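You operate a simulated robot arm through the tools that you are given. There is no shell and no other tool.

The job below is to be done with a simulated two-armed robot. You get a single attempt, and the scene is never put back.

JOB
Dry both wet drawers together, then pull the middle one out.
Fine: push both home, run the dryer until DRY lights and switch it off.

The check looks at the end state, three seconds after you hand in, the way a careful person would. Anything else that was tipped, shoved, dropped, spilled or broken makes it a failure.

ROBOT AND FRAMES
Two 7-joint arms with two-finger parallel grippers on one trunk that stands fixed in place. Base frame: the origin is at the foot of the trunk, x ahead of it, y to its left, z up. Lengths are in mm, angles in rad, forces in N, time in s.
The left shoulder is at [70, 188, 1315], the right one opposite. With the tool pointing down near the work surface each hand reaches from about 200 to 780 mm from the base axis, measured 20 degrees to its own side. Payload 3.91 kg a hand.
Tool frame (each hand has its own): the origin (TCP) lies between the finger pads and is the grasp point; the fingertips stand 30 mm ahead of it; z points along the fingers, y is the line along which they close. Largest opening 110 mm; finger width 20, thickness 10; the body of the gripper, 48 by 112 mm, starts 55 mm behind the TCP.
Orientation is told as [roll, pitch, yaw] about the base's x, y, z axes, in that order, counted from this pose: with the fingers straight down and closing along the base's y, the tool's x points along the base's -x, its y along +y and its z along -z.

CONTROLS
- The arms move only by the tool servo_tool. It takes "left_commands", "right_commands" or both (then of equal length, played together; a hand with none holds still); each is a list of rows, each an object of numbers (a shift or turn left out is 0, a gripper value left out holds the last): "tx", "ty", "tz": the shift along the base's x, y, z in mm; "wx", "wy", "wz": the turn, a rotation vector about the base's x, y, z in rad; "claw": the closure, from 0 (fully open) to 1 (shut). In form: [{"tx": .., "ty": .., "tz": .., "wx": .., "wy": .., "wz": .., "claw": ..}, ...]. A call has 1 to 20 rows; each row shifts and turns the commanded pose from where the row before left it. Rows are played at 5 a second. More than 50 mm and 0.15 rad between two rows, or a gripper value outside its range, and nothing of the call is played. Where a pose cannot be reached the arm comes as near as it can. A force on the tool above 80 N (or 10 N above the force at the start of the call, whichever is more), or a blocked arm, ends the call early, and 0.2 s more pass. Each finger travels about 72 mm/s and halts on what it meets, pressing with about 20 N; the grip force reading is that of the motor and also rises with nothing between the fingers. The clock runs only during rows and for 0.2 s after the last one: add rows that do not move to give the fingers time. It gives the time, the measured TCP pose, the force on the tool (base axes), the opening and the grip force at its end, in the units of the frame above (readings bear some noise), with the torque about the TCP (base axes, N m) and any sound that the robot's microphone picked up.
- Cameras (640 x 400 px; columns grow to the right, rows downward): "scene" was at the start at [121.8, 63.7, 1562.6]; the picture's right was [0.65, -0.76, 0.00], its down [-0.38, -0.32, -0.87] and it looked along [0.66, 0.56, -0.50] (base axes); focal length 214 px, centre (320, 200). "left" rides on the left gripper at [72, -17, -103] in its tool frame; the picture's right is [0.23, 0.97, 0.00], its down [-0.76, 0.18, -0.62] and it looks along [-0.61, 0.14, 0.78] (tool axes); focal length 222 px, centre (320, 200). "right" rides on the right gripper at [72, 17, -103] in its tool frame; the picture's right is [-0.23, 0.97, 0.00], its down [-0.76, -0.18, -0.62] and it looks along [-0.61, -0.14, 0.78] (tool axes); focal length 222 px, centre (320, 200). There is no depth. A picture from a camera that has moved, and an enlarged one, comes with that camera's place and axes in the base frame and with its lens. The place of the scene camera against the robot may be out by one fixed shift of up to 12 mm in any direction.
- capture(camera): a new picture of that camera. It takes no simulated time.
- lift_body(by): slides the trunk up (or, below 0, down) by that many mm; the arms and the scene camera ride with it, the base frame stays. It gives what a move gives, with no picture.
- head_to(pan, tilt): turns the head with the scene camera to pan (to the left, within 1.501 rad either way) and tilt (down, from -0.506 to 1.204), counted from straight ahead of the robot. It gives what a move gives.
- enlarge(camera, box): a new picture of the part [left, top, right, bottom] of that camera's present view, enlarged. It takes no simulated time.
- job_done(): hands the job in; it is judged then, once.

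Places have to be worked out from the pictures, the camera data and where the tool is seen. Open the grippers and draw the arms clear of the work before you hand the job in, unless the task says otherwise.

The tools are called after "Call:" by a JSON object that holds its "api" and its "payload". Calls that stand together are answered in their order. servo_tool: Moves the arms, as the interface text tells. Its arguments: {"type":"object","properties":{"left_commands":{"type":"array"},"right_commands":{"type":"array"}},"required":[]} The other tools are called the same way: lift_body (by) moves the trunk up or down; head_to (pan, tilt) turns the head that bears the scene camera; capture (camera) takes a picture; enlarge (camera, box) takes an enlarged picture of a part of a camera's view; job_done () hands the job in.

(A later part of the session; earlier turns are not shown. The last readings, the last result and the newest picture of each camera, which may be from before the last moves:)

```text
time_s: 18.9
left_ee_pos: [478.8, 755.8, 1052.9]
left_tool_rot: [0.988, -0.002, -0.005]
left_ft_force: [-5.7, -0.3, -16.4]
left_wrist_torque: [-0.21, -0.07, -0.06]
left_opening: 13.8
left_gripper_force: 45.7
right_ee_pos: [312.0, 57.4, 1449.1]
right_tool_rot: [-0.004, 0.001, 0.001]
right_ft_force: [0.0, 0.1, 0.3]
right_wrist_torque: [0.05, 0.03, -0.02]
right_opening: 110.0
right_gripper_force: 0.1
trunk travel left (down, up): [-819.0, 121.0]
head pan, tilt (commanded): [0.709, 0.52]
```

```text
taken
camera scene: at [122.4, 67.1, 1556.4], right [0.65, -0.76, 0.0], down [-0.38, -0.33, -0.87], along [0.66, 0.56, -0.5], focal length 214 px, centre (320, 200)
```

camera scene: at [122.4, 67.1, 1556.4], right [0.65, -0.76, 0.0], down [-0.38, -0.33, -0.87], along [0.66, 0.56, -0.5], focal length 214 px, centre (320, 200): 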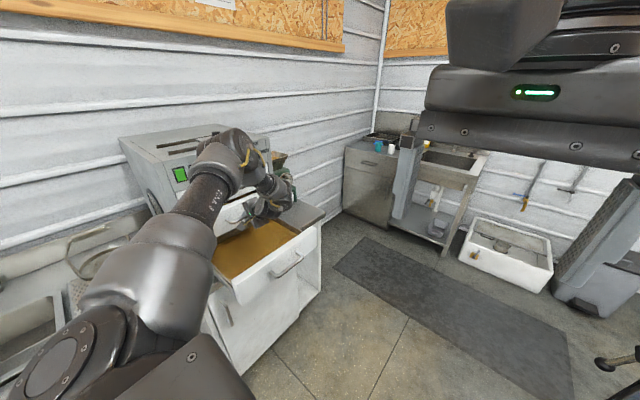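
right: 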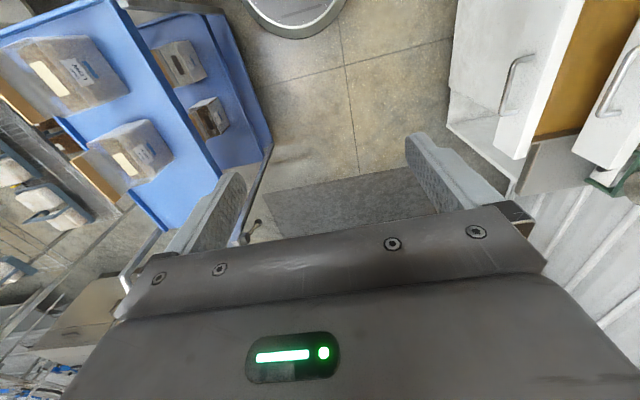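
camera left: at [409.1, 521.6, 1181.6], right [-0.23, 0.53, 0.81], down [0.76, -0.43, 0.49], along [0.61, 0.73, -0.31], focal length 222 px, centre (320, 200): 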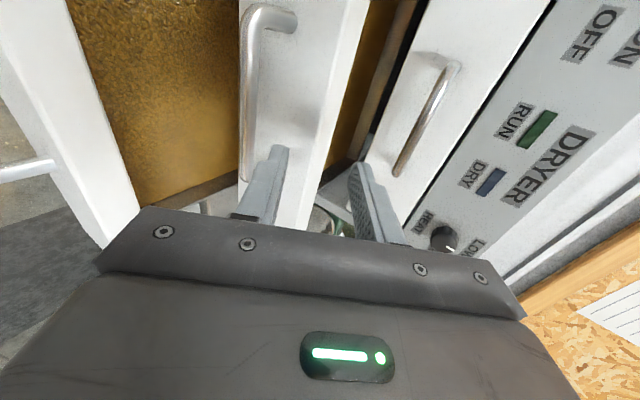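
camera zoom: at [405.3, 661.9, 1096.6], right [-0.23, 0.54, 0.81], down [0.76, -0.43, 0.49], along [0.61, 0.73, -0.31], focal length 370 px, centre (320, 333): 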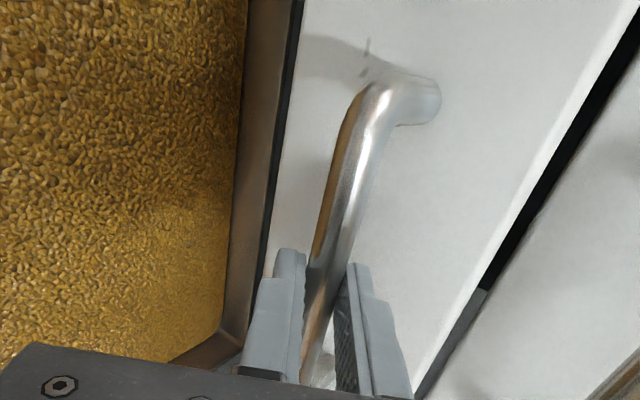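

About 44 mm remain. I continue in smaller steps toward the stop.

Call:
{"api": "servo_tool", "payload": {"left_commands": [{"ty": 7}, {"ty": 7}, {"ty": 6}, {"ty": 6}, {"ty": 5}, {"ty": 4}, {"ty": 0}]}}

Call:
{"api": "enlarge", "payload": {"camera": "left", "box": [210, 0, 430, 240]}}

```text
time_s: 20.6
left_ee_pos: [477.5, 786.4, 1053.7]
left_tool_rot: [0.984, -0.003, -0.006]
left_ft_force: [-0.8, 0.1, -27.5]
left_wrist_torque: [-0.35, -0.8, -0.95]
left_opening: 13.7
left_gripper_force: 45.1
left hand out of reach, approached as far as the arm can: row 4
right_ee_pos: [314.4, 61.2, 1449.6]
right_tool_rot: [-0.004, 0.003, -0.001]
right_ft_force: [0.1, 0.9, 0.1]
right_wrist_torque: [-0.01, -0.01, 0.0]
right_opening: 109.8
right_gripper_force: 0.1
trunk travel left (down, up): [-819.0, 121.0]
head pan, tilt (commanded): [0.709, 0.52]
```

```text
1.67 times, centred on (320, 120) of left
camera zoom: at [405.1, 691.6, 1097.1], right [-0.22, 0.54, 0.81], down [0.76, -0.43, 0.49], along [0.61, 0.72, -0.31], focal length 370 px, centre (320, 333)
```

zoom: 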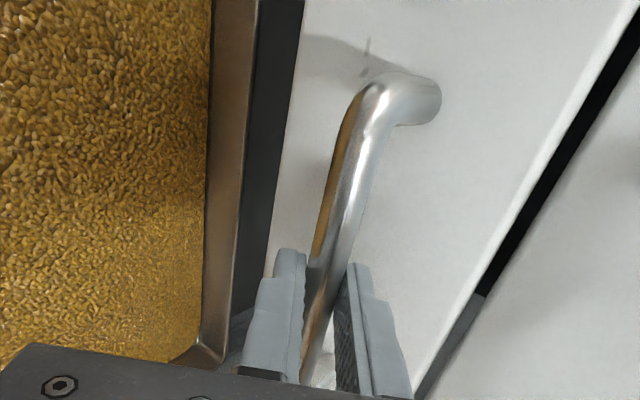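

Still no force along y, with about 14 mm left by my reckoning. I continue in small steps.

Call:
{"api": "servo_tool", "payload": {"left_commands": [{"ty": 4}, {"ty": 4}, {"ty": 4}, {"ty": 4}, {"ty": 0}, {"ty": 0}]}}

Call:
{"api": "enlarge", "payload": {"camera": "left", "box": [210, 0, 430, 240]}}

```text
time_s: 21.9
left_ee_pos: [478.3, 796.7, 1055.0]
left_tool_rot: [0.982, 0.001, -0.007]
left_ft_force: [3.2, -0.8, -37.0]
left_wrist_torque: [-0.51, -0.14, 0.08]
left_opening: 13.5
left_gripper_force: 44.7
left hand out of reach, approached as far as the arm can: row 1, 4
right_ee_pos: [317.8, 63.3, 1447.9]
right_tool_rot: [-0.008, 0.003, -0.001]
right_ft_force: [-0.6, -0.9, 0.5]
right_wrist_torque: [-0.02, 0.01, 0.01]
right_opening: 109.8
right_gripper_force: 0.1
trunk travel left (down, up): [-819.0, 121.0]
head pan, tilt (commanded): [0.709, 0.52]
```

```text
1.67 times, centred on (320, 120) of left
camera zoom: at [405.2, 702.4, 1097.5], right [-0.22, 0.54, 0.81], down [0.76, -0.42, 0.49], along [0.61, 0.72, -0.32], focal length 370 px, centre (320, 333)
```

zoom: 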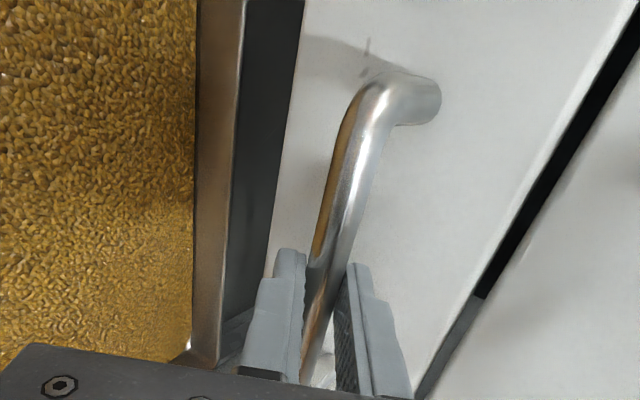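

The bar is near y 804, face near 844. I push on with small steps and a slight downward bias to relieve the upward drift, looking for the stop.

Call:
{"api": "servo_tool", "payload": {"left_commands": [{"ty": 4, "tz": -1}, {"ty": 4, "tz": -1}, {"ty": 4, "tz": -1}, {"ty": 0}, {"ty": 0}]}}

Call:
{"api": "enlarge", "payload": {"camera": "left", "box": [210, 0, 430, 240]}}

Call:
{"api": "enlarge", "payload": {"camera": "scene", "box": [180, 150, 340, 280]}}

```text
time_s: 23.1
left_ee_pos: [477.3, 797.4, 1053.7]
left_tool_rot: [0.971, 0.002, -0.01]
left_ft_force: [5.1, -35.2, -46.9]
left_wrist_torque: [-0.88, -0.19, 0.27]
left_opening: 13.6
left_gripper_force: 44.9
left hand out of reach, approached as far as the arm can: row 2
right_ee_pos: [317.8, 57.0, 1449.0]
right_tool_rot: [-0.001, 0.005, 0.002]
right_ft_force: [0.2, -0.1, 0.9]
right_wrist_torque: [-0.02, -0.04, 0.0]
right_opening: 110.1
right_gripper_force: 0.0
trunk travel left (down, up): [-819.0, 121.0]
head pan, tilt (commanded): [0.709, 0.52]
```

```text
1.67 times, centred on (320, 120) of left
camera zoom: at [405.2, 703.5, 1098.8], right [-0.22, 0.55, 0.8], down [0.76, -0.42, 0.5], along [0.61, 0.72, -0.33], focal length 370 px, centre (320, 333)
```

zoom: 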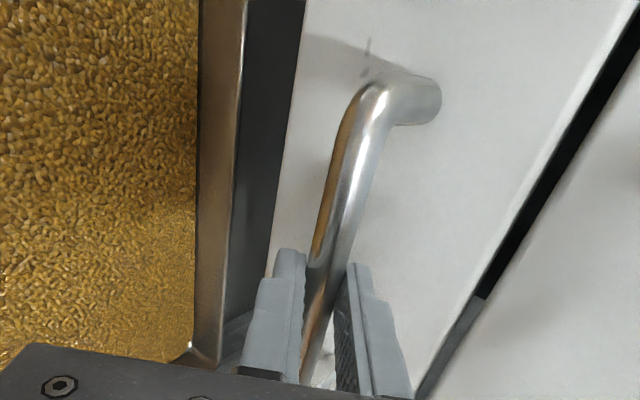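

```text
3.08 times, centred on (260, 215) of scene
camera zoom: at [128.9, 64.8, 1555.8], right [0.65, -0.76, 0.0], down [-0.38, -0.32, -0.87], along [0.66, 0.56, -0.5], focal length 660 px, centre (505, 154)
```

zoom: 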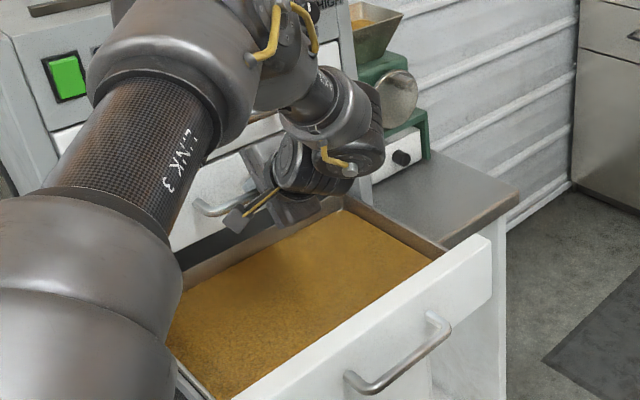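

The y force rose to −35 N with no more travel: the middle drawer is against its stop (face ≈ 845). I relax the press slightly, then open the fingers.

Call:
{"api": "servo_tool", "payload": {"left_commands": [{"ty": -3, "tz": -4}, {"ty": -2, "tz": -3}, {"ty": 0}]}}

```text
time_s: 23.9
left_ee_pos: [477.8, 796.8, 1054.1]
left_tool_rot: [0.973, 0.0, -0.01]
left_ft_force: [8.2, -25.9, -41.7]
left_wrist_torque: [-0.78, 0.25, 0.89]
left_opening: 13.8
left_gripper_force: 45.2
left hand out of reach, approached as far as the arm can: row 1
right_ee_pos: [319.0, 56.8, 1448.5]
right_tool_rot: [-0.002, 0.007, 0.0]
right_ft_force: [-0.7, 0.1, 0.1]
right_wrist_torque: [-0.01, -0.01, 0.0]
right_opening: 110.1
right_gripper_force: 0.1
trunk travel left (down, up): [-819.0, 121.0]
head pan, tilt (commanded): [0.709, 0.52]
```

The tool still pulls upward about 42 N on the handle. I lower the trunk a few mm to relieve this before opening.

Call:
{"api": "lift_body", "payload": {"by": -5}}

```text
time_s: 24.5
left_ee_pos: [478.3, 796.5, 1054.4]
left_tool_rot: [0.984, -0.003, -0.01]
left_ft_force: [11.9, -22.8, -24.4]
left_wrist_torque: [-0.61, 0.15, 0.51]
left_opening: 13.6
left_gripper_force: 44.8
right_ee_pos: [316.9, 54.5, 1444.1]
right_tool_rot: [-0.001, 0.004, 0.001]
right_ft_force: [0.5, 0.8, 1.0]
right_wrist_torque: [-0.03, 0.03, 0.04]
right_opening: 110.2
right_gripper_force: 0.0
trunk travel left (down, up): [-814.0, 126.0]
head pan, tilt (commanded): [0.709, 0.52]
```

That works (−24 N now). One more small drop, then I open the fingers.

Call:
{"api": "lift_body", "payload": {"by": -6}}

Call:
{"api": "servo_tool", "payload": {"left_commands": [{"claw": 0.9}, {"claw": 0.8}, {"claw": 0.7}, {"claw": 0.66}, {"claw": 0.66}]}}

Call:
{"api": "enlarge", "payload": {"camera": "left", "box": [210, 0, 430, 240]}}

```text
time_s: 25.0
left_ee_pos: [477.5, 796.5, 1054.9]
left_tool_rot: [0.996, -0.009, -0.01]
left_ft_force: [20.2, -8.5, 4.7]
left_wrist_torque: [-0.03, -0.06, -0.23]
left_opening: 13.7
left_gripper_force: 44.9
right_ee_pos: [315.8, 52.3, 1438.7]
right_tool_rot: [0.002, 0.003, -0.002]
right_ft_force: [1.1, 0.5, -0.2]
right_wrist_torque: [0.0, 0.0, 0.01]
right_opening: 110.0
right_gripper_force: 0.0
trunk travel left (down, up): [-808.0, 132.0]
head pan, tilt (commanded): [0.709, 0.52]
```

```text
time_s: 26.2
left_ee_pos: [471.1, 799.7, 1049.0]
left_tool_rot: [0.991, -0.004, -0.005]
left_ft_force: [-0.1, 0.1, 0.0]
left_wrist_torque: [0.0, 0.0, 0.0]
left_opening: 37.2
left_gripper_force: 0.0
right_ee_pos: [310.4, 55.9, 1439.1]
right_tool_rot: [-0.004, 0.0, 0.002]
right_ft_force: [-0.8, -0.2, 0.2]
right_wrist_torque: [-0.03, -0.04, -0.02]
right_opening: 110.0
right_gripper_force: 0.2
trunk travel left (down, up): [-808.0, 132.0]
head pan, tilt (commanded): [0.709, 0.52]
```

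```text
1.67 times, centred on (320, 120) of left
camera zoom: at [397.9, 704.7, 1092.2], right [-0.23, 0.54, 0.81], down [0.76, -0.43, 0.49], along [0.61, 0.73, -0.31], focal length 370 px, centre (320, 333)
```

zoom: 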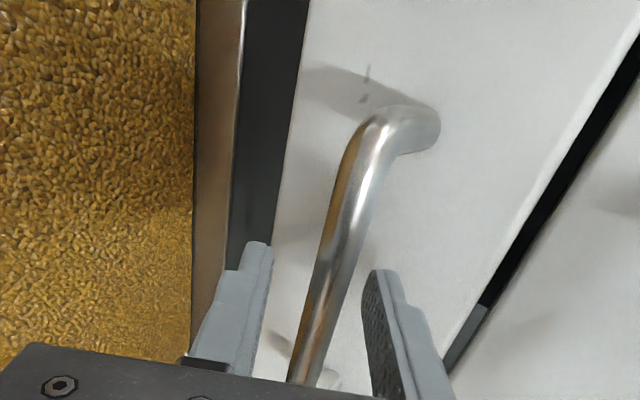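

Released cleanly with zero force. I retreat back along the finger direction.

Call:
{"api": "servo_tool", "payload": {"left_commands": [{"ty": -17, "tz": 11}, {"ty": -17, "tz": 11}, {"ty": -25, "tz": 16}, {"ty": -25, "tz": 16}, {"ty": -25, "tz": 10}, {"ty": 0}]}}

Call:
{"api": "capture", "payload": {"camera": "left"}}

Call:
{"api": "enlarge", "payload": {"camera": "left", "box": [180, 0, 420, 220]}}

Call:
{"api": "capture", "payload": {"camera": "scene"}}

```text
time_s: 27.6
left_ee_pos: [473.7, 690.4, 1112.1]
left_tool_rot: [0.99, -0.004, -0.007]
left_ft_force: [0.3, 0.2, -0.1]
left_wrist_torque: [-0.04, 0.01, 0.0]
left_opening: 37.4
left_gripper_force: 0.1
right_ee_pos: [310.7, 55.3, 1439.5]
right_tool_rot: [-0.001, 0.0, 0.001]
right_ft_force: [-0.6, 0.6, 0.8]
right_wrist_torque: [0.02, 0.01, -0.03]
right_opening: 109.9
right_gripper_force: 0.1
trunk travel left (down, up): [-808.0, 132.0]
head pan, tilt (commanded): [0.709, 0.52]
```

```text
taken
camera left: at [400.9, 595.9, 1155.3], right [-0.23, 0.54, 0.81], down [0.76, -0.43, 0.49], along [0.61, 0.73, -0.31], focal length 222 px, centre (320, 200)
```

left: 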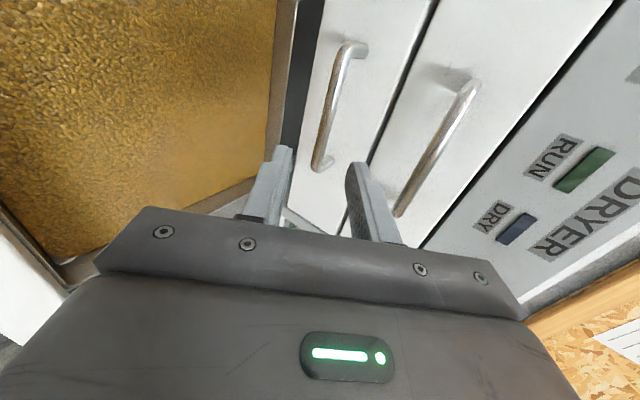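

```text
1.82 times, centred on (300, 110) of left
camera zoom: at [400.9, 595.9, 1155.3], right [-0.23, 0.54, 0.81], down [0.76, -0.43, 0.49], along [0.61, 0.73, -0.31], focal length 404 px, centre (356, 364)
```

zoom: 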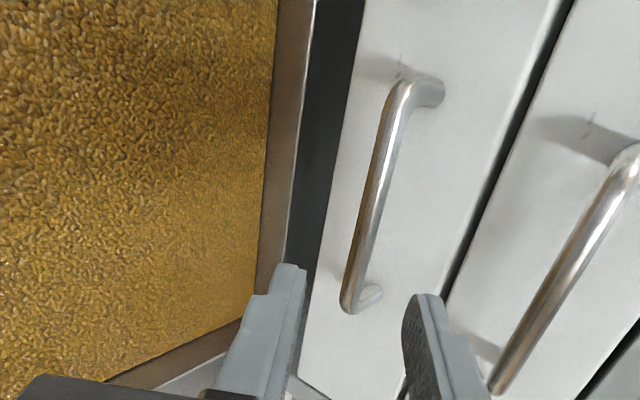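

```text
taken
camera scene: at [122.1, 63.7, 1545.6], right [0.65, -0.76, 0.0], down [-0.38, -0.32, -0.87], along [0.66, 0.56, -0.5], focal length 214 px, centre (320, 200)
```

scene: 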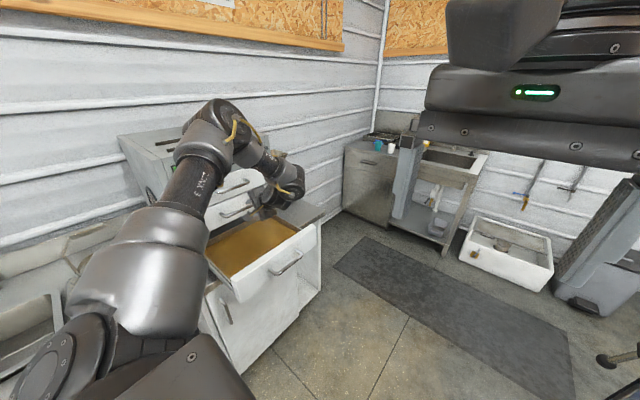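

The middle drawer is flush with the top one. For the bottom drawer, whose handle is farther out (bar about y 511, z 938), the tilted hand would be too close to the body, so I turn the fingers down again while drawing back and up.

Call:
{"api": "servo_tool", "payload": {"left_commands": [{"ty": -15, "tz": 8, "wx": -0.14, "claw": 1}, {"ty": -15, "tz": 8, "wx": -0.14}, {"ty": -15, "tz": 8, "wx": -0.14}, {"ty": -20, "tz": 5, "wx": -0.14}, {"ty": -25, "wx": -0.14}, {"ty": -30, "wx": -0.14}, {"ty": -30, "wx": -0.12}, {"ty": 0}]}}

Call:
{"api": "capture", "payload": {"camera": "left"}}

Call:
{"api": "capture", "payload": {"camera": "scene"}}

```text
time_s: 29.4
left_ee_pos: [469.9, 538.8, 1141.0]
left_tool_rot: [0.029, -0.008, 0.0]
left_ft_force: [0.0, 0.0, -0.4]
left_wrist_torque: [0.03, -0.02, 0.01]
left_opening: 0.0
left_gripper_force: 20.2
right_ee_pos: [311.3, 54.0, 1438.5]
right_tool_rot: [0.001, 0.0, 0.0]
right_ft_force: [-0.2, -0.4, 0.4]
right_wrist_torque: [-0.01, 0.04, -0.01]
right_opening: 109.9
right_gripper_force: 0.0
trunk travel left (down, up): [-808.0, 132.0]
head pan, tilt (commanded): [0.709, 0.52]
```

```text
taken
camera left: at [397.2, 519.2, 1244.2], right [-0.23, 0.97, 0.03], down [0.76, 0.16, 0.63], along [0.61, 0.16, -0.77], focal length 222 px, centre (320, 200)
```

left: 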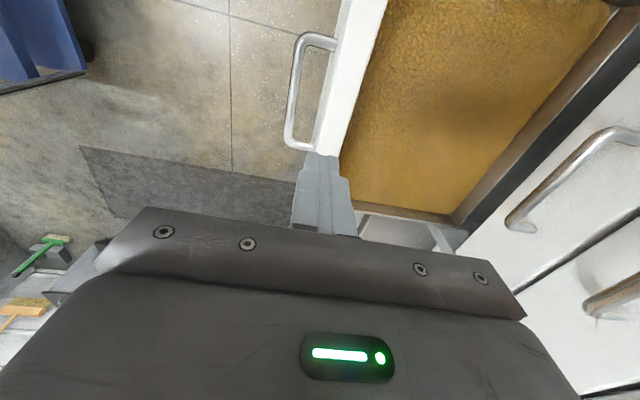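

```text
taken
camera scene: at [121.9, 63.1, 1545.6], right [0.65, -0.76, 0.0], down [-0.38, -0.32, -0.87], along [0.66, 0.56, -0.5], focal length 214 px, centre (320, 200)
```

scene: 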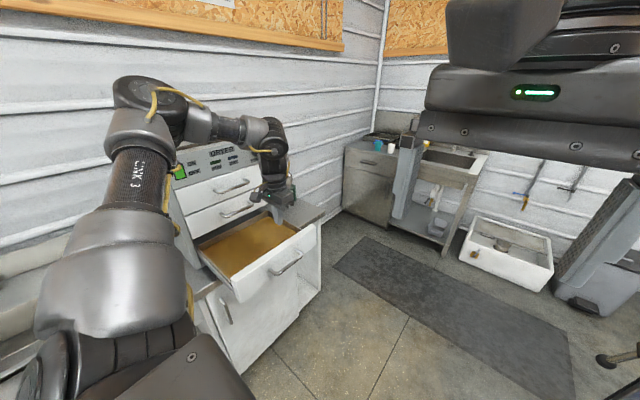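

The bottom handle bar is at about y 515, x 414–540. I bring the closed, downward fingers in front of it: first back and down to above the drawer edge, then down beside the bar.

Call:
{"api": "servo_tool", "payload": {"left_commands": [{"tx": 2, "ty": -24, "tz": -27}, {"tx": 2, "ty": -24, "tz": -27}, {"tx": 2, "ty": -24, "tz": -27}, {"tz": 0}]}}

Call:
{"api": "capture", "payload": {"camera": "left"}}

```text
time_s: 30.4
left_ee_pos: [477.1, 467.7, 1061.9]
left_tool_rot: [0.03, -0.008, 0.001]
left_ft_force: [0.0, -1.0, 0.3]
left_wrist_torque: [0.01, -0.08, 0.03]
left_opening: 0.0
left_gripper_force: 20.1
right_ee_pos: [311.5, 54.3, 1439.3]
right_tool_rot: [-0.001, 0.001, 0.001]
right_ft_force: [0.3, 0.1, -0.1]
right_wrist_torque: [0.03, 0.02, 0.04]
right_opening: 109.9
right_gripper_force: 0.0
trunk travel left (down, up): [-808.0, 132.0]
head pan, tilt (commanded): [0.709, 0.52]
```

```text
taken
camera left: at [404.2, 448.8, 1163.6], right [-0.23, 0.97, 0.03], down [0.76, 0.16, 0.63], along [0.61, 0.16, -0.77], focal length 222 px, centre (320, 200)
```

left: 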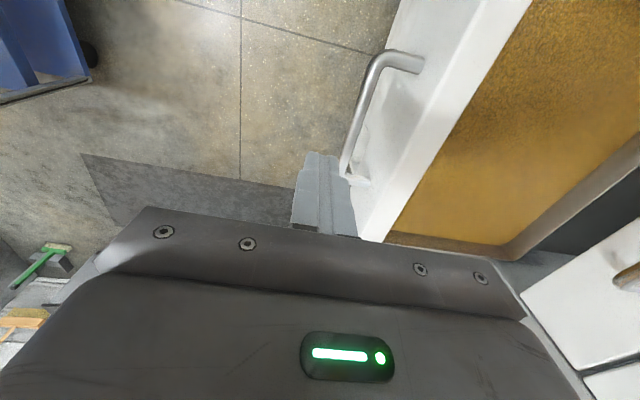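

I enlarge the handle from this place to fix its height.

Call:
{"api": "enlarge", "payload": {"camera": "left", "box": [280, 20, 460, 200]}}

Call:
{"api": "enlarge", "payload": {"camera": "scene", "box": [180, 150, 340, 310]}}

```text
2.22 times, centred on (370, 110) of left
camera zoom: at [404.2, 448.8, 1163.6], right [-0.23, 0.97, 0.03], down [0.76, 0.16, 0.63], along [0.61, 0.16, -0.77], focal length 494 px, centre (209, 400)
```

zoom: 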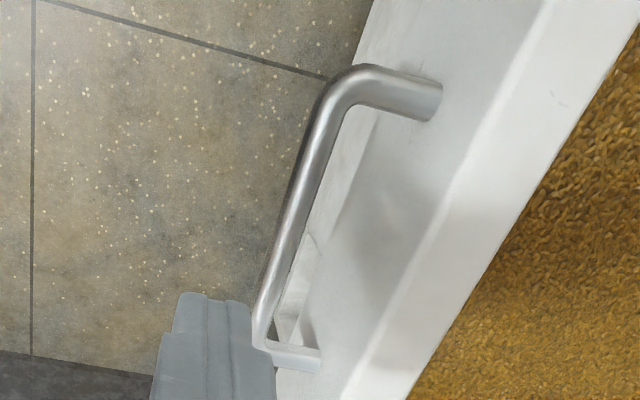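

```text
2.50 times, centred on (260, 230) of scene
camera zoom: at [121.4, 63.4, 1545.6], right [0.65, -0.76, 0.0], down [-0.38, -0.32, -0.87], along [0.66, 0.56, -0.5], focal length 536 px, centre (470, 125)
```

zoom: 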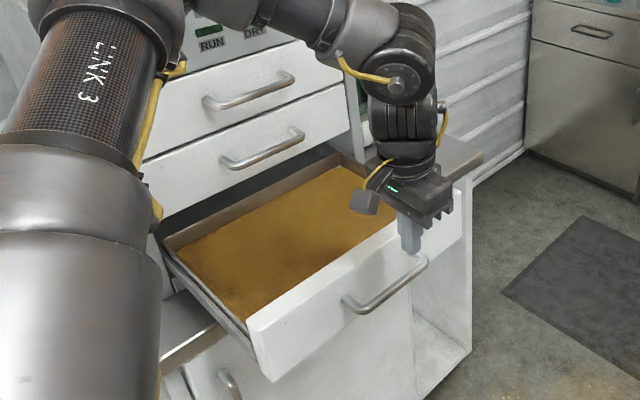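

The bar is near y 513, z 938. I lower the closed fingers in front of it to TCP z 950 (tips 920), leaving about 28 mm before contact.

Call:
{"api": "servo_tool", "payload": {"left_commands": [{"tz": -38}, {"tz": -37}, {"tz": -37}, {"tz": 0}]}}

Call:
{"api": "capture", "payload": {"camera": "left"}}

Call:
{"api": "enlarge", "payload": {"camera": "scene", "box": [220, 190, 340, 300]}}

```text
time_s: 31.4
left_ee_pos: [478.6, 466.5, 950.1]
left_tool_rot: [0.031, -0.009, 0.0]
left_ft_force: [-0.6, 1.0, -0.2]
left_wrist_torque: [0.01, -0.02, 0.03]
left_opening: 0.0
left_gripper_force: 19.8
right_ee_pos: [312.0, 54.5, 1438.8]
right_tool_rot: [0.0, 0.0, 0.0]
right_ft_force: [-0.4, -0.2, -0.1]
right_wrist_torque: [0.02, 0.0, 0.02]
right_opening: 110.0
right_gripper_force: 0.0
trunk travel left (down, up): [-808.0, 132.0]
head pan, tilt (commanded): [0.709, 0.52]
```

```text
taken
camera left: at [405.7, 447.7, 1052.4], right [-0.23, 0.97, 0.03], down [0.76, 0.16, 0.63], along [0.61, 0.16, -0.77], focal length 222 px, centre (320, 200)
```

left: 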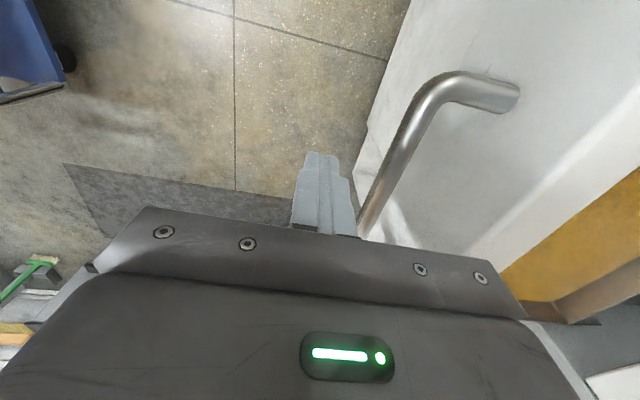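

```text
3.64 times, centred on (280, 245) of scene
camera zoom: at [121.8, 63.0, 1545.6], right [0.65, -0.76, 0.0], down [-0.38, -0.32, -0.87], along [0.66, 0.56, -0.5], focal length 780 px, centre (466, 36)
```

zoom: 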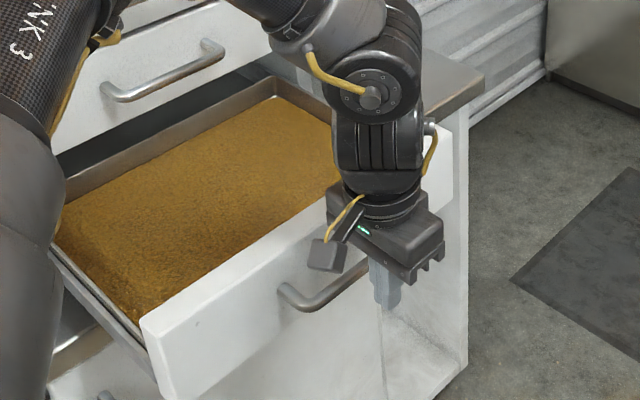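

Clear of the bar and reachable. I lower 12 mm more for a safe overlap, then push forward (+y) against the bar.

Call:
{"api": "servo_tool", "payload": {"left_commands": [{"tz": -12}, {"ty": 10}, {"ty": 10}, {"ty": 8}, {"ty": 8}, {"ty": 8}, {"ty": 8}, {"ty": 0}]}}

Call:
{"api": "capture", "payload": {"camera": "left"}}

Call:
{"api": "enlarge", "payload": {"camera": "scene", "box": [220, 190, 340, 300]}}

```text
time_s: 33.2
left_ee_pos: [477.7, 520.3, 937.7]
left_tool_rot: [0.029, -0.007, 0.0]
left_ft_force: [1.0, 0.4, -0.5]
left_wrist_torque: [-0.02, 0.0, -0.02]
left_opening: 0.0
left_gripper_force: 20.1
right_ee_pos: [311.7, 55.8, 1438.6]
right_tool_rot: [0.0, -0.001, 0.0]
right_ft_force: [0.0, -0.2, 1.0]
right_wrist_torque: [0.0, -0.03, 0.0]
right_opening: 109.8
right_gripper_force: 0.1
trunk travel left (down, up): [-808.0, 132.0]
head pan, tilt (commanded): [0.709, 0.52]
```

```text
taken
camera left: at [404.5, 500.9, 1040.1], right [-0.23, 0.97, 0.03], down [0.76, 0.16, 0.63], along [0.61, 0.16, -0.77], focal length 222 px, centre (320, 200)
```

left: 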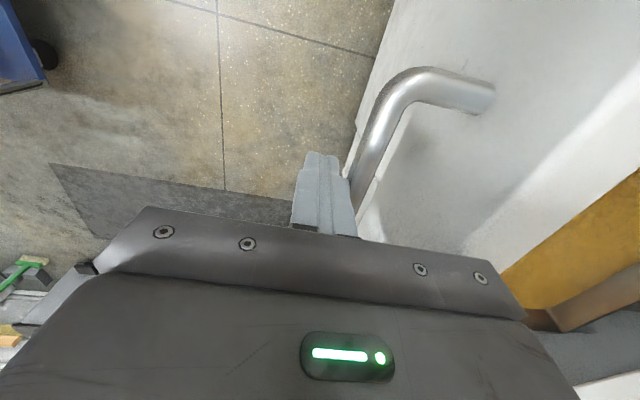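

```text
3.64 times, centred on (280, 245) of scene
camera zoom: at [121.9, 63.2, 1545.6], right [0.65, -0.76, 0.0], down [-0.38, -0.32, -0.87], along [0.66, 0.56, -0.5], focal length 780 px, centre (466, 36)
```

zoom: 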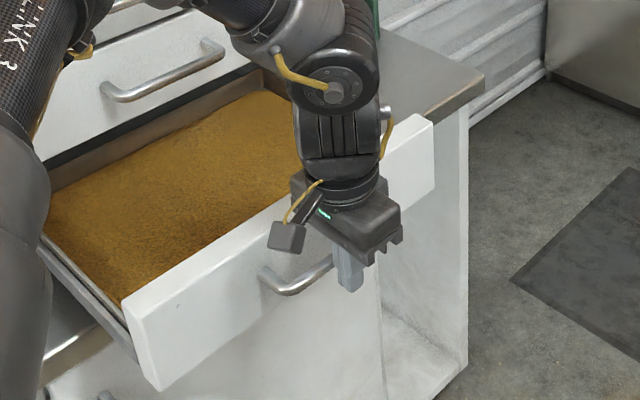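

The drawer moves easily with the push. I keep going in steady 12 mm steps to about y 660.

Call:
{"api": "servo_tool", "payload": {"left_commands": [{"ty": 12}, {"ty": 12}, {"ty": 12}, {"ty": 12}, {"ty": 12}, {"ty": 12}, {"ty": 12}, {"ty": 12}, {"ty": 12}, {"ty": 12}, {"ty": 10}, {"ty": 8}, {"ty": 0}]}}

Call:
{"api": "capture", "payload": {"camera": "left"}}

Call:
{"api": "capture", "payload": {"camera": "scene"}}

```text
time_s: 36.0
left_ee_pos: [474.1, 657.3, 942.3]
left_tool_rot: [0.029, -0.01, -0.001]
left_ft_force: [-0.3, 0.0, 1.7]
left_wrist_torque: [0.0, 0.03, -0.04]
left_opening: 0.0
left_gripper_force: 20.4
left hand out of reach, approached as far as the arm can: row 12
right_ee_pos: [310.9, 54.9, 1439.0]
right_tool_rot: [0.0, 0.001, 0.001]
right_ft_force: [1.1, -0.1, -0.1]
right_wrist_torque: [-0.03, -0.05, 0.03]
right_opening: 109.9
right_gripper_force: 0.1
trunk travel left (down, up): [-808.0, 132.0]
head pan, tilt (commanded): [0.709, 0.52]
```

```text
taken
camera left: at [401.2, 638.5, 1044.4], right [-0.23, 0.97, 0.03], down [0.76, 0.16, 0.63], along [0.61, 0.17, -0.77], focal length 222 px, centre (320, 200)
```

left: 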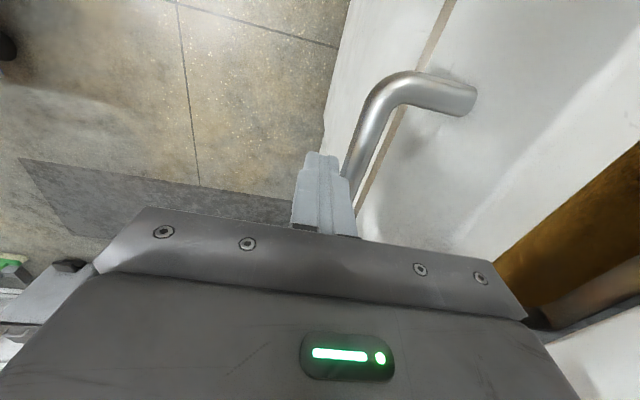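

```text
taken
camera scene: at [121.7, 63.1, 1545.7], right [0.65, -0.76, 0.0], down [-0.38, -0.32, -0.87], along [0.66, 0.56, -0.5], focal length 214 px, centre (320, 200)
```

scene: 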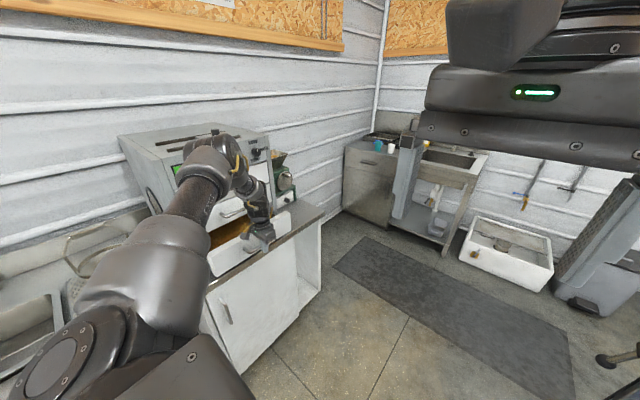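

The tool-down reach ends here; the bottom drawer's bar is now near y 674. I back off, rise, and tilt the fingers forward again (roll ≈ 0.99) to grip the bar for the last 130 mm.

Call:
{"api": "servo_tool", "payload": {"left_commands": [{"ty": -15}, {"ty": -20}, {"tz": 42}, {"tz": 42}, {"tz": 43}, {"wx": 0.137}, {"wx": 0.137}, {"wx": 0.137}, {"wx": 0.137}, {"wx": 0.137}, {"wx": 0.137}, {"wx": 0.137, "claw": 0.64}, {"tz": 0}]}}

Call:
{"api": "capture", "payload": {"camera": "left"}}

Call:
{"api": "capture", "payload": {"camera": "scene"}}

```text
time_s: 38.8
left_ee_pos: [474.7, 622.5, 1069.5]
left_tool_rot: [0.99, -0.006, -0.006]
left_ft_force: [0.1, -1.1, -0.2]
left_wrist_torque: [-0.01, -0.01, 0.01]
left_opening: 39.5
left_gripper_force: 0.0
right_ee_pos: [311.2, 55.7, 1439.3]
right_tool_rot: [-0.002, 0.001, -0.001]
right_ft_force: [-0.6, 1.0, -0.2]
right_wrist_torque: [0.03, -0.01, 0.0]
right_opening: 110.1
right_gripper_force: 0.1
trunk travel left (down, up): [-808.0, 132.0]
head pan, tilt (commanded): [0.709, 0.52]
```

```text
taken
camera left: at [402.0, 528.5, 1111.6], right [-0.23, 0.54, 0.81], down [0.76, -0.43, 0.49], along [0.61, 0.73, -0.31], focal length 222 px, centre (320, 200)
```

left: 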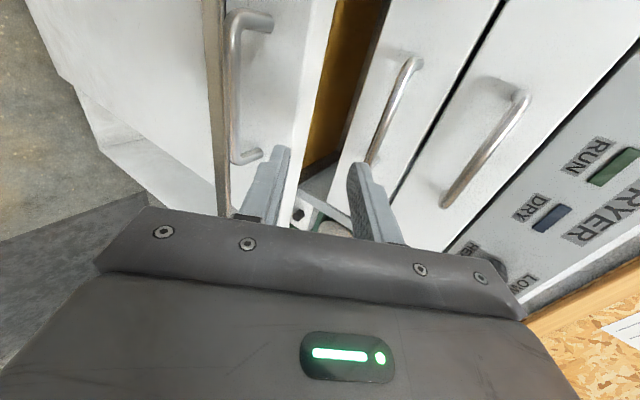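

```text
taken
camera scene: at [121.3, 63.8, 1545.6], right [0.65, -0.76, 0.0], down [-0.38, -0.32, -0.87], along [0.66, 0.56, -0.5], focal length 214 px, centre (320, 200)
```

scene: 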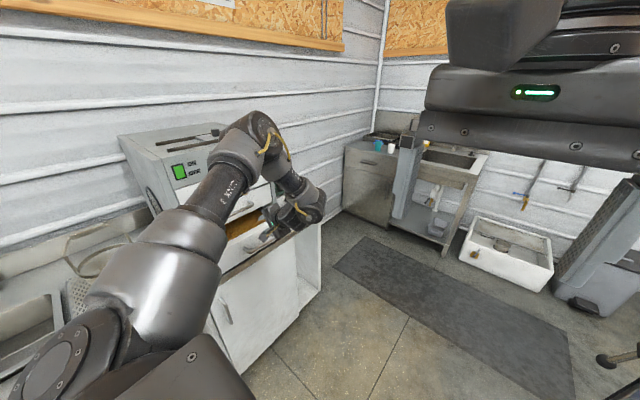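

All three handles are in view and the fingers are open 40 mm. I lower the trunk by 100 in two steps, which brings the hand to the bottom handle's height and extends reach for the last push.

Call:
{"api": "lift_body", "payload": {"by": -50}}

Call:
{"api": "lift_body", "payload": {"by": -45}}

Call:
{"api": "enlarge", "payload": {"camera": "left", "box": [180, 0, 420, 220]}}

Call:
{"api": "capture", "payload": {"camera": "scene"}}

```text
time_s: 39.8
left_ee_pos: [475.0, 621.9, 1020.2]
left_tool_rot: [0.989, -0.004, -0.007]
left_ft_force: [-0.4, 0.5, -0.5]
left_wrist_torque: [-0.01, 0.0, -0.03]
left_opening: 39.7
left_gripper_force: 0.0
right_ee_pos: [312.0, 53.9, 1388.7]
right_tool_rot: [0.0, 0.002, 0.0]
right_ft_force: [-0.2, -0.1, -0.1]
right_wrist_torque: [0.0, 0.02, -0.01]
right_opening: 110.0
right_gripper_force: 0.2
trunk travel left (down, up): [-758.0, 182.0]
head pan, tilt (commanded): [0.709, 0.52]
```

```text
time_s: 40.6
left_ee_pos: [474.7, 622.1, 974.9]
left_tool_rot: [0.987, -0.004, -0.007]
left_ft_force: [0.4, -0.1, -0.2]
left_wrist_torque: [0.01, -0.01, 0.0]
left_opening: 39.8
left_gripper_force: 0.0
right_ee_pos: [311.7, 54.7, 1343.6]
right_tool_rot: [0.0, 0.0, -0.001]
right_ft_force: [0.2, 0.2, -0.4]
right_wrist_torque: [-0.03, 0.03, 0.0]
right_opening: 110.1
right_gripper_force: 0.1
trunk travel left (down, up): [-713.0, 227.0]
head pan, tilt (commanded): [0.709, 0.52]
```

```text
1.82 times, centred on (300, 110) of left
camera zoom: at [402.1, 528.1, 1017.1], right [-0.23, 0.54, 0.81], down [0.76, -0.43, 0.49], along [0.61, 0.73, -0.31], focal length 404 px, centre (356, 364)
```

zoom: 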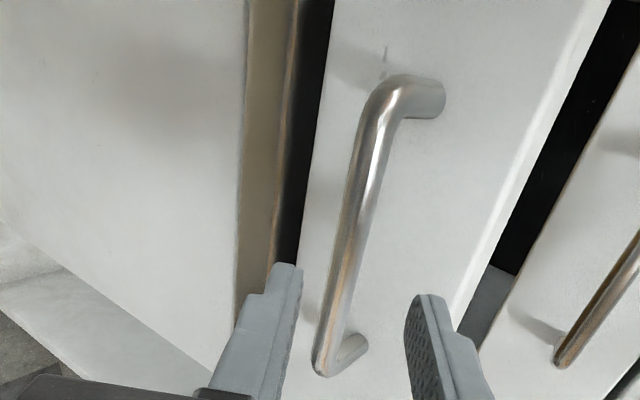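

```text
taken
camera scene: at [121.5, 63.1, 1450.6], right [0.65, -0.76, 0.0], down [-0.38, -0.32, -0.87], along [0.66, 0.56, -0.5], focal length 214 px, centre (320, 200)
```

scene: 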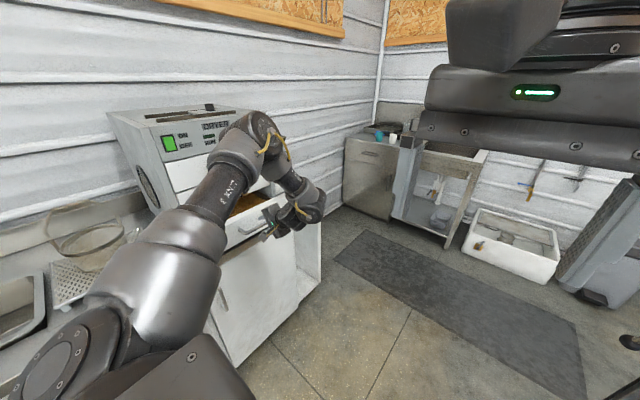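

The bar is again in line with the fingers, about 63 mm ahead. I advance 48 mm along the finger direction.

Call:
{"api": "servo_tool", "payload": {"left_commands": [{"tx": 1, "ty": 13, "tz": -9}, {"tx": 1, "ty": 13, "tz": -9}, {"ty": 13, "tz": -9}, {"ty": 0}]}}

Call:
{"api": "enlarge", "payload": {"camera": "left", "box": [210, 0, 430, 240]}}

```text
time_s: 41.6
left_ee_pos: [477.1, 662.1, 946.7]
left_tool_rot: [0.99, -0.003, -0.007]
left_ft_force: [-0.6, 0.1, 0.4]
left_wrist_torque: [-0.01, 0.01, -0.01]
left_opening: 39.4
left_gripper_force: 0.0
right_ee_pos: [311.6, 54.4, 1343.6]
right_tool_rot: [-0.001, -0.001, 0.001]
right_ft_force: [0.7, -0.3, -1.5]
right_wrist_torque: [0.0, 0.01, -0.01]
right_opening: 110.0
right_gripper_force: 0.0
trunk travel left (down, up): [-713.0, 227.0]
head pan, tilt (commanded): [0.709, 0.52]
```

```text
1.67 times, centred on (320, 120) of left
camera zoom: at [404.4, 567.7, 989.7], right [-0.23, 0.54, 0.81], down [0.76, -0.43, 0.49], along [0.61, 0.73, -0.31], focal length 370 px, centre (320, 333)
```

zoom: 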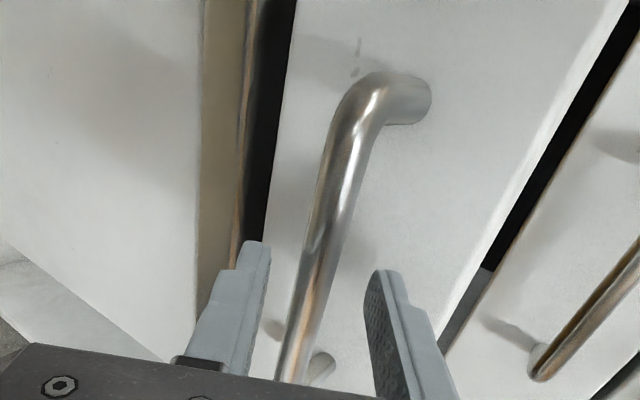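

No reach limit this time and the bar is well centred. I close and push in.

Call:
{"api": "servo_tool", "payload": {"left_commands": [{"claw": 0.75}, {"claw": 0.85}, {"claw": 0.95}, {"claw": 1}, {"claw": 1}, {"ty": 8}, {"ty": 8}, {"ty": 8}, {"ty": 0}]}}

Call:
{"api": "enlarge", "payload": {"camera": "left", "box": [210, 0, 430, 240]}}

```text
time_s: 43.6
left_ee_pos: [477.9, 687.5, 946.1]
left_tool_rot: [0.985, 0.0, -0.006]
left_ft_force: [-3.8, -0.1, -14.1]
left_wrist_torque: [-0.17, -0.03, -0.02]
left_opening: 13.7
left_gripper_force: 45.2
right_ee_pos: [312.7, 57.6, 1343.0]
right_tool_rot: [-0.003, 0.0, 0.001]
right_ft_force: [1.2, 0.2, 1.0]
right_wrist_torque: [0.02, 0.0, 0.01]
right_opening: 110.2
right_gripper_force: 0.1
trunk travel left (down, up): [-713.0, 227.0]
head pan, tilt (commanded): [0.709, 0.52]
```

```text
1.67 times, centred on (320, 120) of left
camera zoom: at [404.7, 593.3, 988.0], right [-0.23, 0.54, 0.81], down [0.76, -0.43, 0.49], along [0.61, 0.73, -0.31], focal length 370 px, centre (320, 333)
```

zoom: 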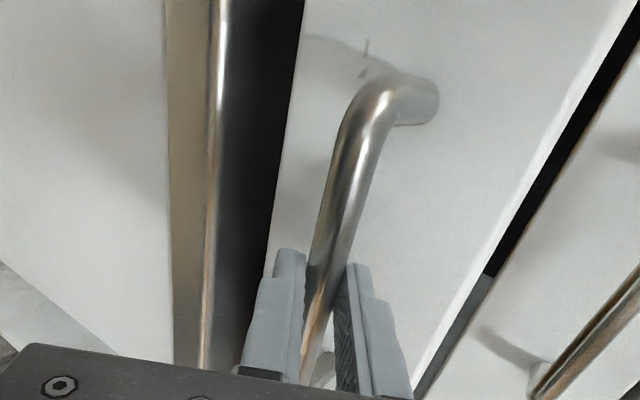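

Gripped and sliding. I push on, 10 mm per row.

Call:
{"api": "servo_tool", "payload": {"left_commands": [{"ty": 10}, {"ty": 10}, {"ty": 10}, {"ty": 10}, {"ty": 10}, {"ty": 10}, {"ty": 10}, {"ty": 10}, {"ty": 0}]}}

Call:
{"api": "enlarge", "payload": {"camera": "left", "box": [210, 0, 430, 240]}}

Call:
{"api": "capture", "payload": {"camera": "scene"}}

```text
time_s: 45.6
left_ee_pos: [478.2, 770.7, 945.3]
left_tool_rot: [0.983, -0.003, -0.006]
left_ft_force: [2.6, 0.6, -25.4]
left_wrist_torque: [-0.38, -0.07, 0.11]
left_opening: 13.6
left_gripper_force: 45.5
left hand out of reach, approached as far as the arm can: row 8
right_ee_pos: [315.0, 58.7, 1342.8]
right_tool_rot: [-0.005, 0.003, 0.001]
right_ft_force: [-0.8, -1.0, 0.4]
right_wrist_torque: [-0.02, -0.01, -0.03]
right_opening: 110.2
right_gripper_force: 0.0
trunk travel left (down, up): [-713.0, 227.0]
head pan, tilt (commanded): [0.709, 0.52]
```

```text
1.67 times, centred on (320, 120) of left
camera zoom: at [404.6, 675.7, 988.4], right [-0.22, 0.54, 0.81], down [0.76, -0.43, 0.5], along [0.61, 0.72, -0.31], focal length 370 px, centre (320, 333)
```

zoom: 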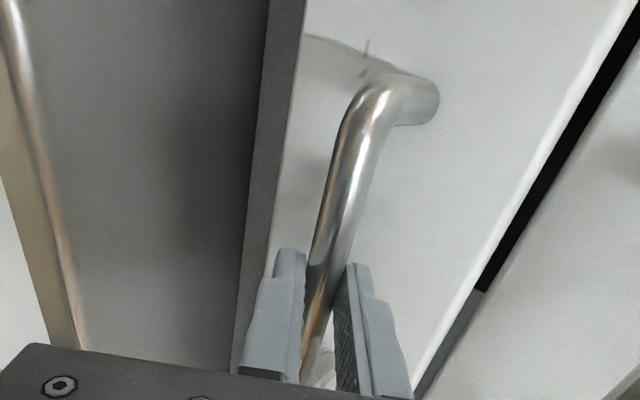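

```text
taken
camera scene: at [125.7, 68.0, 1449.9], right [0.65, -0.76, 0.0], down [-0.38, -0.33, -0.87], along [0.66, 0.56, -0.5], focal length 214 px, centre (320, 200)
```

scene: 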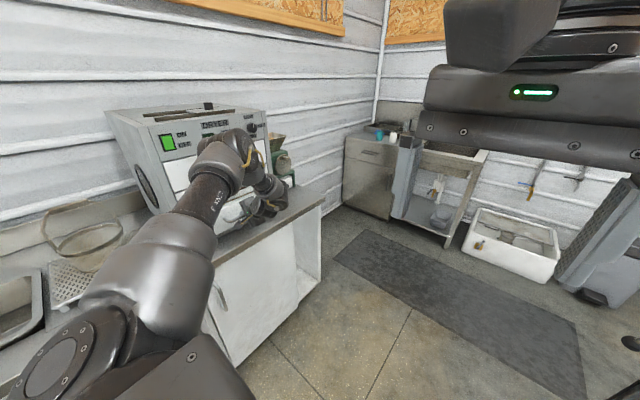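

About 26 mm remain. I relieve the upward pull by lowering the trunk 6 mm, then continue the push in small steps.

Call:
{"api": "lift_body", "payload": {"by": -6}}

Call:
{"api": "servo_tool", "payload": {"left_commands": [{"ty": 5}, {"ty": 5}, {"ty": 5}, {"ty": 5}, {"ty": 0}]}}

```text
time_s: 46.2
left_ee_pos: [477.8, 767.8, 945.5]
left_tool_rot: [0.99, -0.006, -0.008]
left_ft_force: [9.7, 0.0, 0.1]
left_wrist_torque: [0.04, 0.57, 0.89]
left_opening: 14.0
left_gripper_force: 45.1
right_ee_pos: [312.7, 55.6, 1337.8]
right_tool_rot: [0.0, 0.0, 0.0]
right_ft_force: [0.0, -0.4, 0.6]
right_wrist_torque: [-0.03, -0.04, -0.02]
right_opening: 110.0
right_gripper_force: 0.0
trunk travel left (down, up): [-707.0, 233.0]
head pan, tilt (commanded): [0.709, 0.52]
```

```text
time_s: 47.4
left_ee_pos: [478.0, 790.0, 944.4]
left_tool_rot: [0.986, -0.004, -0.01]
left_ft_force: [24.2, 0.3, -5.2]
left_wrist_torque: [-0.09, -0.86, -1.15]
left_opening: 13.6
left_gripper_force: 44.9
left hand out of reach, approached as far as the arm can: row 4
right_ee_pos: [316.1, 56.1, 1336.9]
right_tool_rot: [-0.002, 0.004, 0.0]
right_ft_force: [0.3, 0.4, -0.6]
right_wrist_torque: [0.01, 0.0, 0.01]
right_opening: 109.9
right_gripper_force: 0.1
trunk travel left (down, up): [-707.0, 233.0]
head pan, tilt (commanded): [0.709, 0.52]
```

The drawer is at TCP y 790; the stop should be near 797. A few more small steps, with a slight +x correction for the sideways drift.

Call:
{"api": "servo_tool", "payload": {"left_commands": [{"ty": 4, "tx": 2}, {"ty": 4, "tx": 2}, {"ty": 4}, {"ty": 0}]}}

Call:
{"api": "enlarge", "payload": {"camera": "left", "box": [210, 0, 430, 240]}}

```text
time_s: 48.4
left_ee_pos: [476.8, 795.4, 945.2]
left_tool_rot: [0.978, 0.002, -0.008]
left_ft_force: [5.8, -36.1, -32.1]
left_wrist_torque: [-0.8, -0.21, 0.15]
left_opening: 13.8
left_gripper_force: 45.3
left hand out of reach, approached as far as the arm can: row 3
right_ee_pos: [317.2, 55.8, 1337.4]
right_tool_rot: [0.001, 0.003, 0.001]
right_ft_force: [-0.3, -0.2, 0.7]
right_wrist_torque: [0.0, 0.02, -0.02]
right_opening: 109.9
right_gripper_force: 0.0
trunk travel left (down, up): [-707.0, 233.0]
head pan, tilt (commanded): [0.709, 0.52]
```

```text
1.67 times, centred on (320, 120) of left
camera zoom: at [404.4, 701.2, 989.4], right [-0.22, 0.55, 0.81], down [0.76, -0.42, 0.5], along [0.61, 0.72, -0.32], focal length 370 px, centre (320, 333)
```

zoom: 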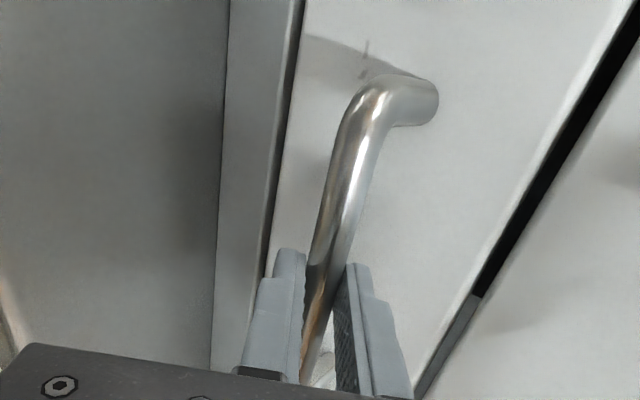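

The stop is reached (−36 N). I relieve the vertical load with the trunk, then open and retreat.

Call:
{"api": "lift_body", "payload": {"by": -8}}

Call:
{"api": "servo_tool", "payload": {"left_commands": [{"claw": 0.9}, {"claw": 0.8}, {"claw": 0.7}, {"claw": 0.66}, {"claw": 0.66}]}}

Call:
{"api": "enlarge", "payload": {"camera": "left", "box": [210, 0, 430, 240]}}

```text
time_s: 49.0
left_ee_pos: [478.2, 794.6, 944.8]
left_tool_rot: [0.991, -0.005, -0.008]
left_ft_force: [6.8, -30.8, -8.3]
left_wrist_torque: [-0.53, 0.18, 0.41]
left_opening: 13.8
left_gripper_force: 44.6
right_ee_pos: [312.7, 51.4, 1330.0]
right_tool_rot: [0.0, 0.002, -0.002]
right_ft_force: [-1.0, 0.3, -0.3]
right_wrist_torque: [0.0, 0.01, 0.0]
right_opening: 110.1
right_gripper_force: 0.1
trunk travel left (down, up): [-699.0, 241.0]
head pan, tilt (commanded): [0.709, 0.52]
```

```text
time_s: 50.2
left_ee_pos: [474.7, 798.6, 941.5]
left_tool_rot: [0.988, -0.006, -0.007]
left_ft_force: [0.1, -0.5, -0.5]
left_wrist_torque: [-0.05, 0.05, -0.01]
left_opening: 37.4
left_gripper_force: 0.1
right_ee_pos: [311.1, 55.3, 1329.1]
right_tool_rot: [-0.001, 0.001, 0.0]
right_ft_force: [-0.1, 0.1, 0.4]
right_wrist_torque: [0.0, 0.01, 0.01]
right_opening: 110.2
right_gripper_force: 0.0
trunk travel left (down, up): [-699.0, 241.0]
head pan, tilt (commanded): [0.709, 0.52]
```

```text
1.67 times, centred on (320, 120) of left
camera zoom: at [401.4, 704.4, 984.9], right [-0.23, 0.54, 0.81], down [0.76, -0.43, 0.49], along [0.61, 0.73, -0.31], focal length 370 px, centre (320, 333)
```

zoom: 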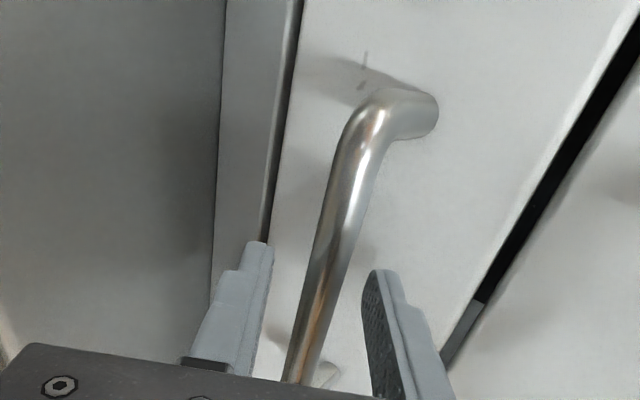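

Released cleanly. I retreat along the finger direction and check that all three fronts are flush.

Call:
{"api": "servo_tool", "payload": {"left_commands": [{"ty": -17, "tz": 11}, {"ty": -17, "tz": 11}, {"ty": -25, "tz": 16}, {"ty": -30, "tz": 16}, {"ty": -30, "tz": 16}, {"ty": -30, "tz": 20}, {"ty": 0}]}}

Call:
{"api": "capture", "payload": {"camera": "left"}}

Call:
{"api": "capture", "payload": {"camera": "scene"}}

```text
time_s: 51.8
left_ee_pos: [474.8, 649.4, 1033.5]
left_tool_rot: [0.988, -0.003, -0.007]
left_ft_force: [0.0, -0.8, -1.1]
left_wrist_torque: [0.0, 0.0, 0.01]
left_opening: 37.5
left_gripper_force: 0.0
right_ee_pos: [311.3, 55.9, 1328.7]
right_tool_rot: [-0.002, 0.002, 0.0]
right_ft_force: [0.0, 0.0, 0.8]
right_wrist_torque: [0.0, 0.01, 0.03]
right_opening: 110.3
right_gripper_force: 0.0
trunk travel left (down, up): [-699.0, 241.0]
head pan, tilt (commanded): [0.709, 0.52]
```

```text
taken
camera left: at [401.8, 553.8, 1076.6], right [-0.23, 0.54, 0.81], down [0.76, -0.43, 0.49], along [0.61, 0.73, -0.31], focal length 222 px, centre (320, 200)
```

left: 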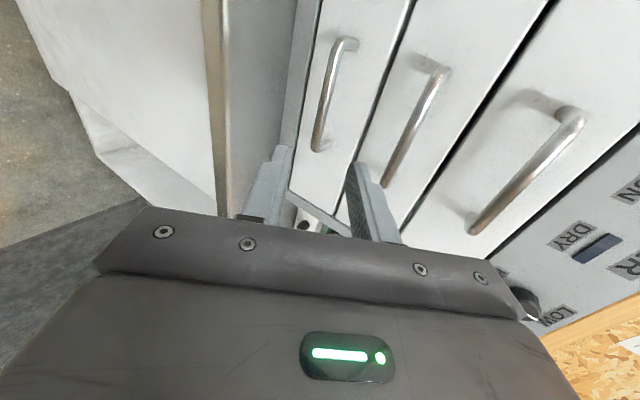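

```text
taken
camera scene: at [121.9, 63.9, 1436.6], right [0.65, -0.76, 0.0], down [-0.38, -0.32, -0.87], along [0.66, 0.56, -0.5], focal length 214 px, centre (320, 200)
```

scene: 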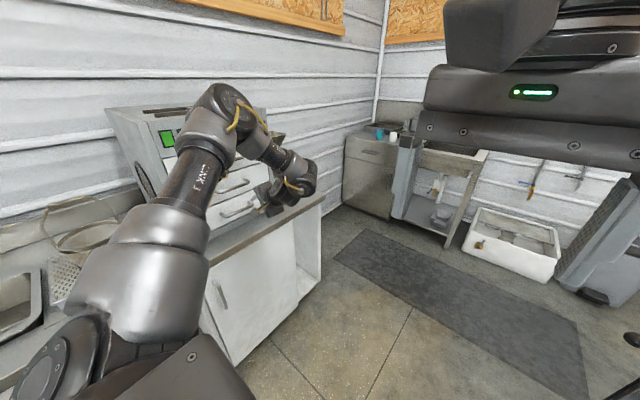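

All three fronts look in line. I enlarge to check the gaps between them.

Call:
{"api": "enlarge", "payload": {"camera": "left", "box": [270, 0, 500, 240]}}

Call:
{"api": "enlarge", "payload": {"camera": "left", "box": [380, 0, 640, 260]}}

```text
1.67 times, centred on (385, 120) of left
camera zoom: at [401.8, 553.8, 1076.6], right [-0.23, 0.54, 0.81], down [0.76, -0.43, 0.49], along [0.61, 0.73, -0.31], focal length 370 px, centre (212, 333)
```

zoom: 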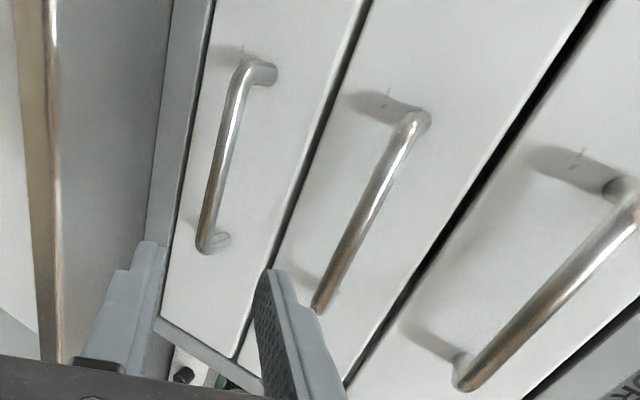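

```text
1.54 times, centred on (510, 130) of left
camera zoom: at [401.8, 553.8, 1076.6], right [-0.23, 0.54, 0.81], down [0.76, -0.43, 0.49], along [0.61, 0.73, -0.31], focal length 342 px, centre (28, 308)
```

zoom: 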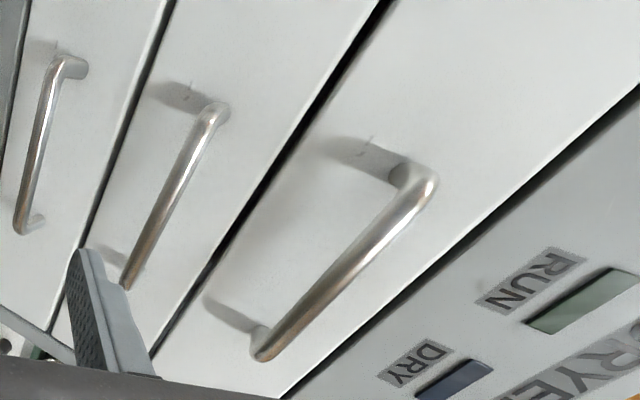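

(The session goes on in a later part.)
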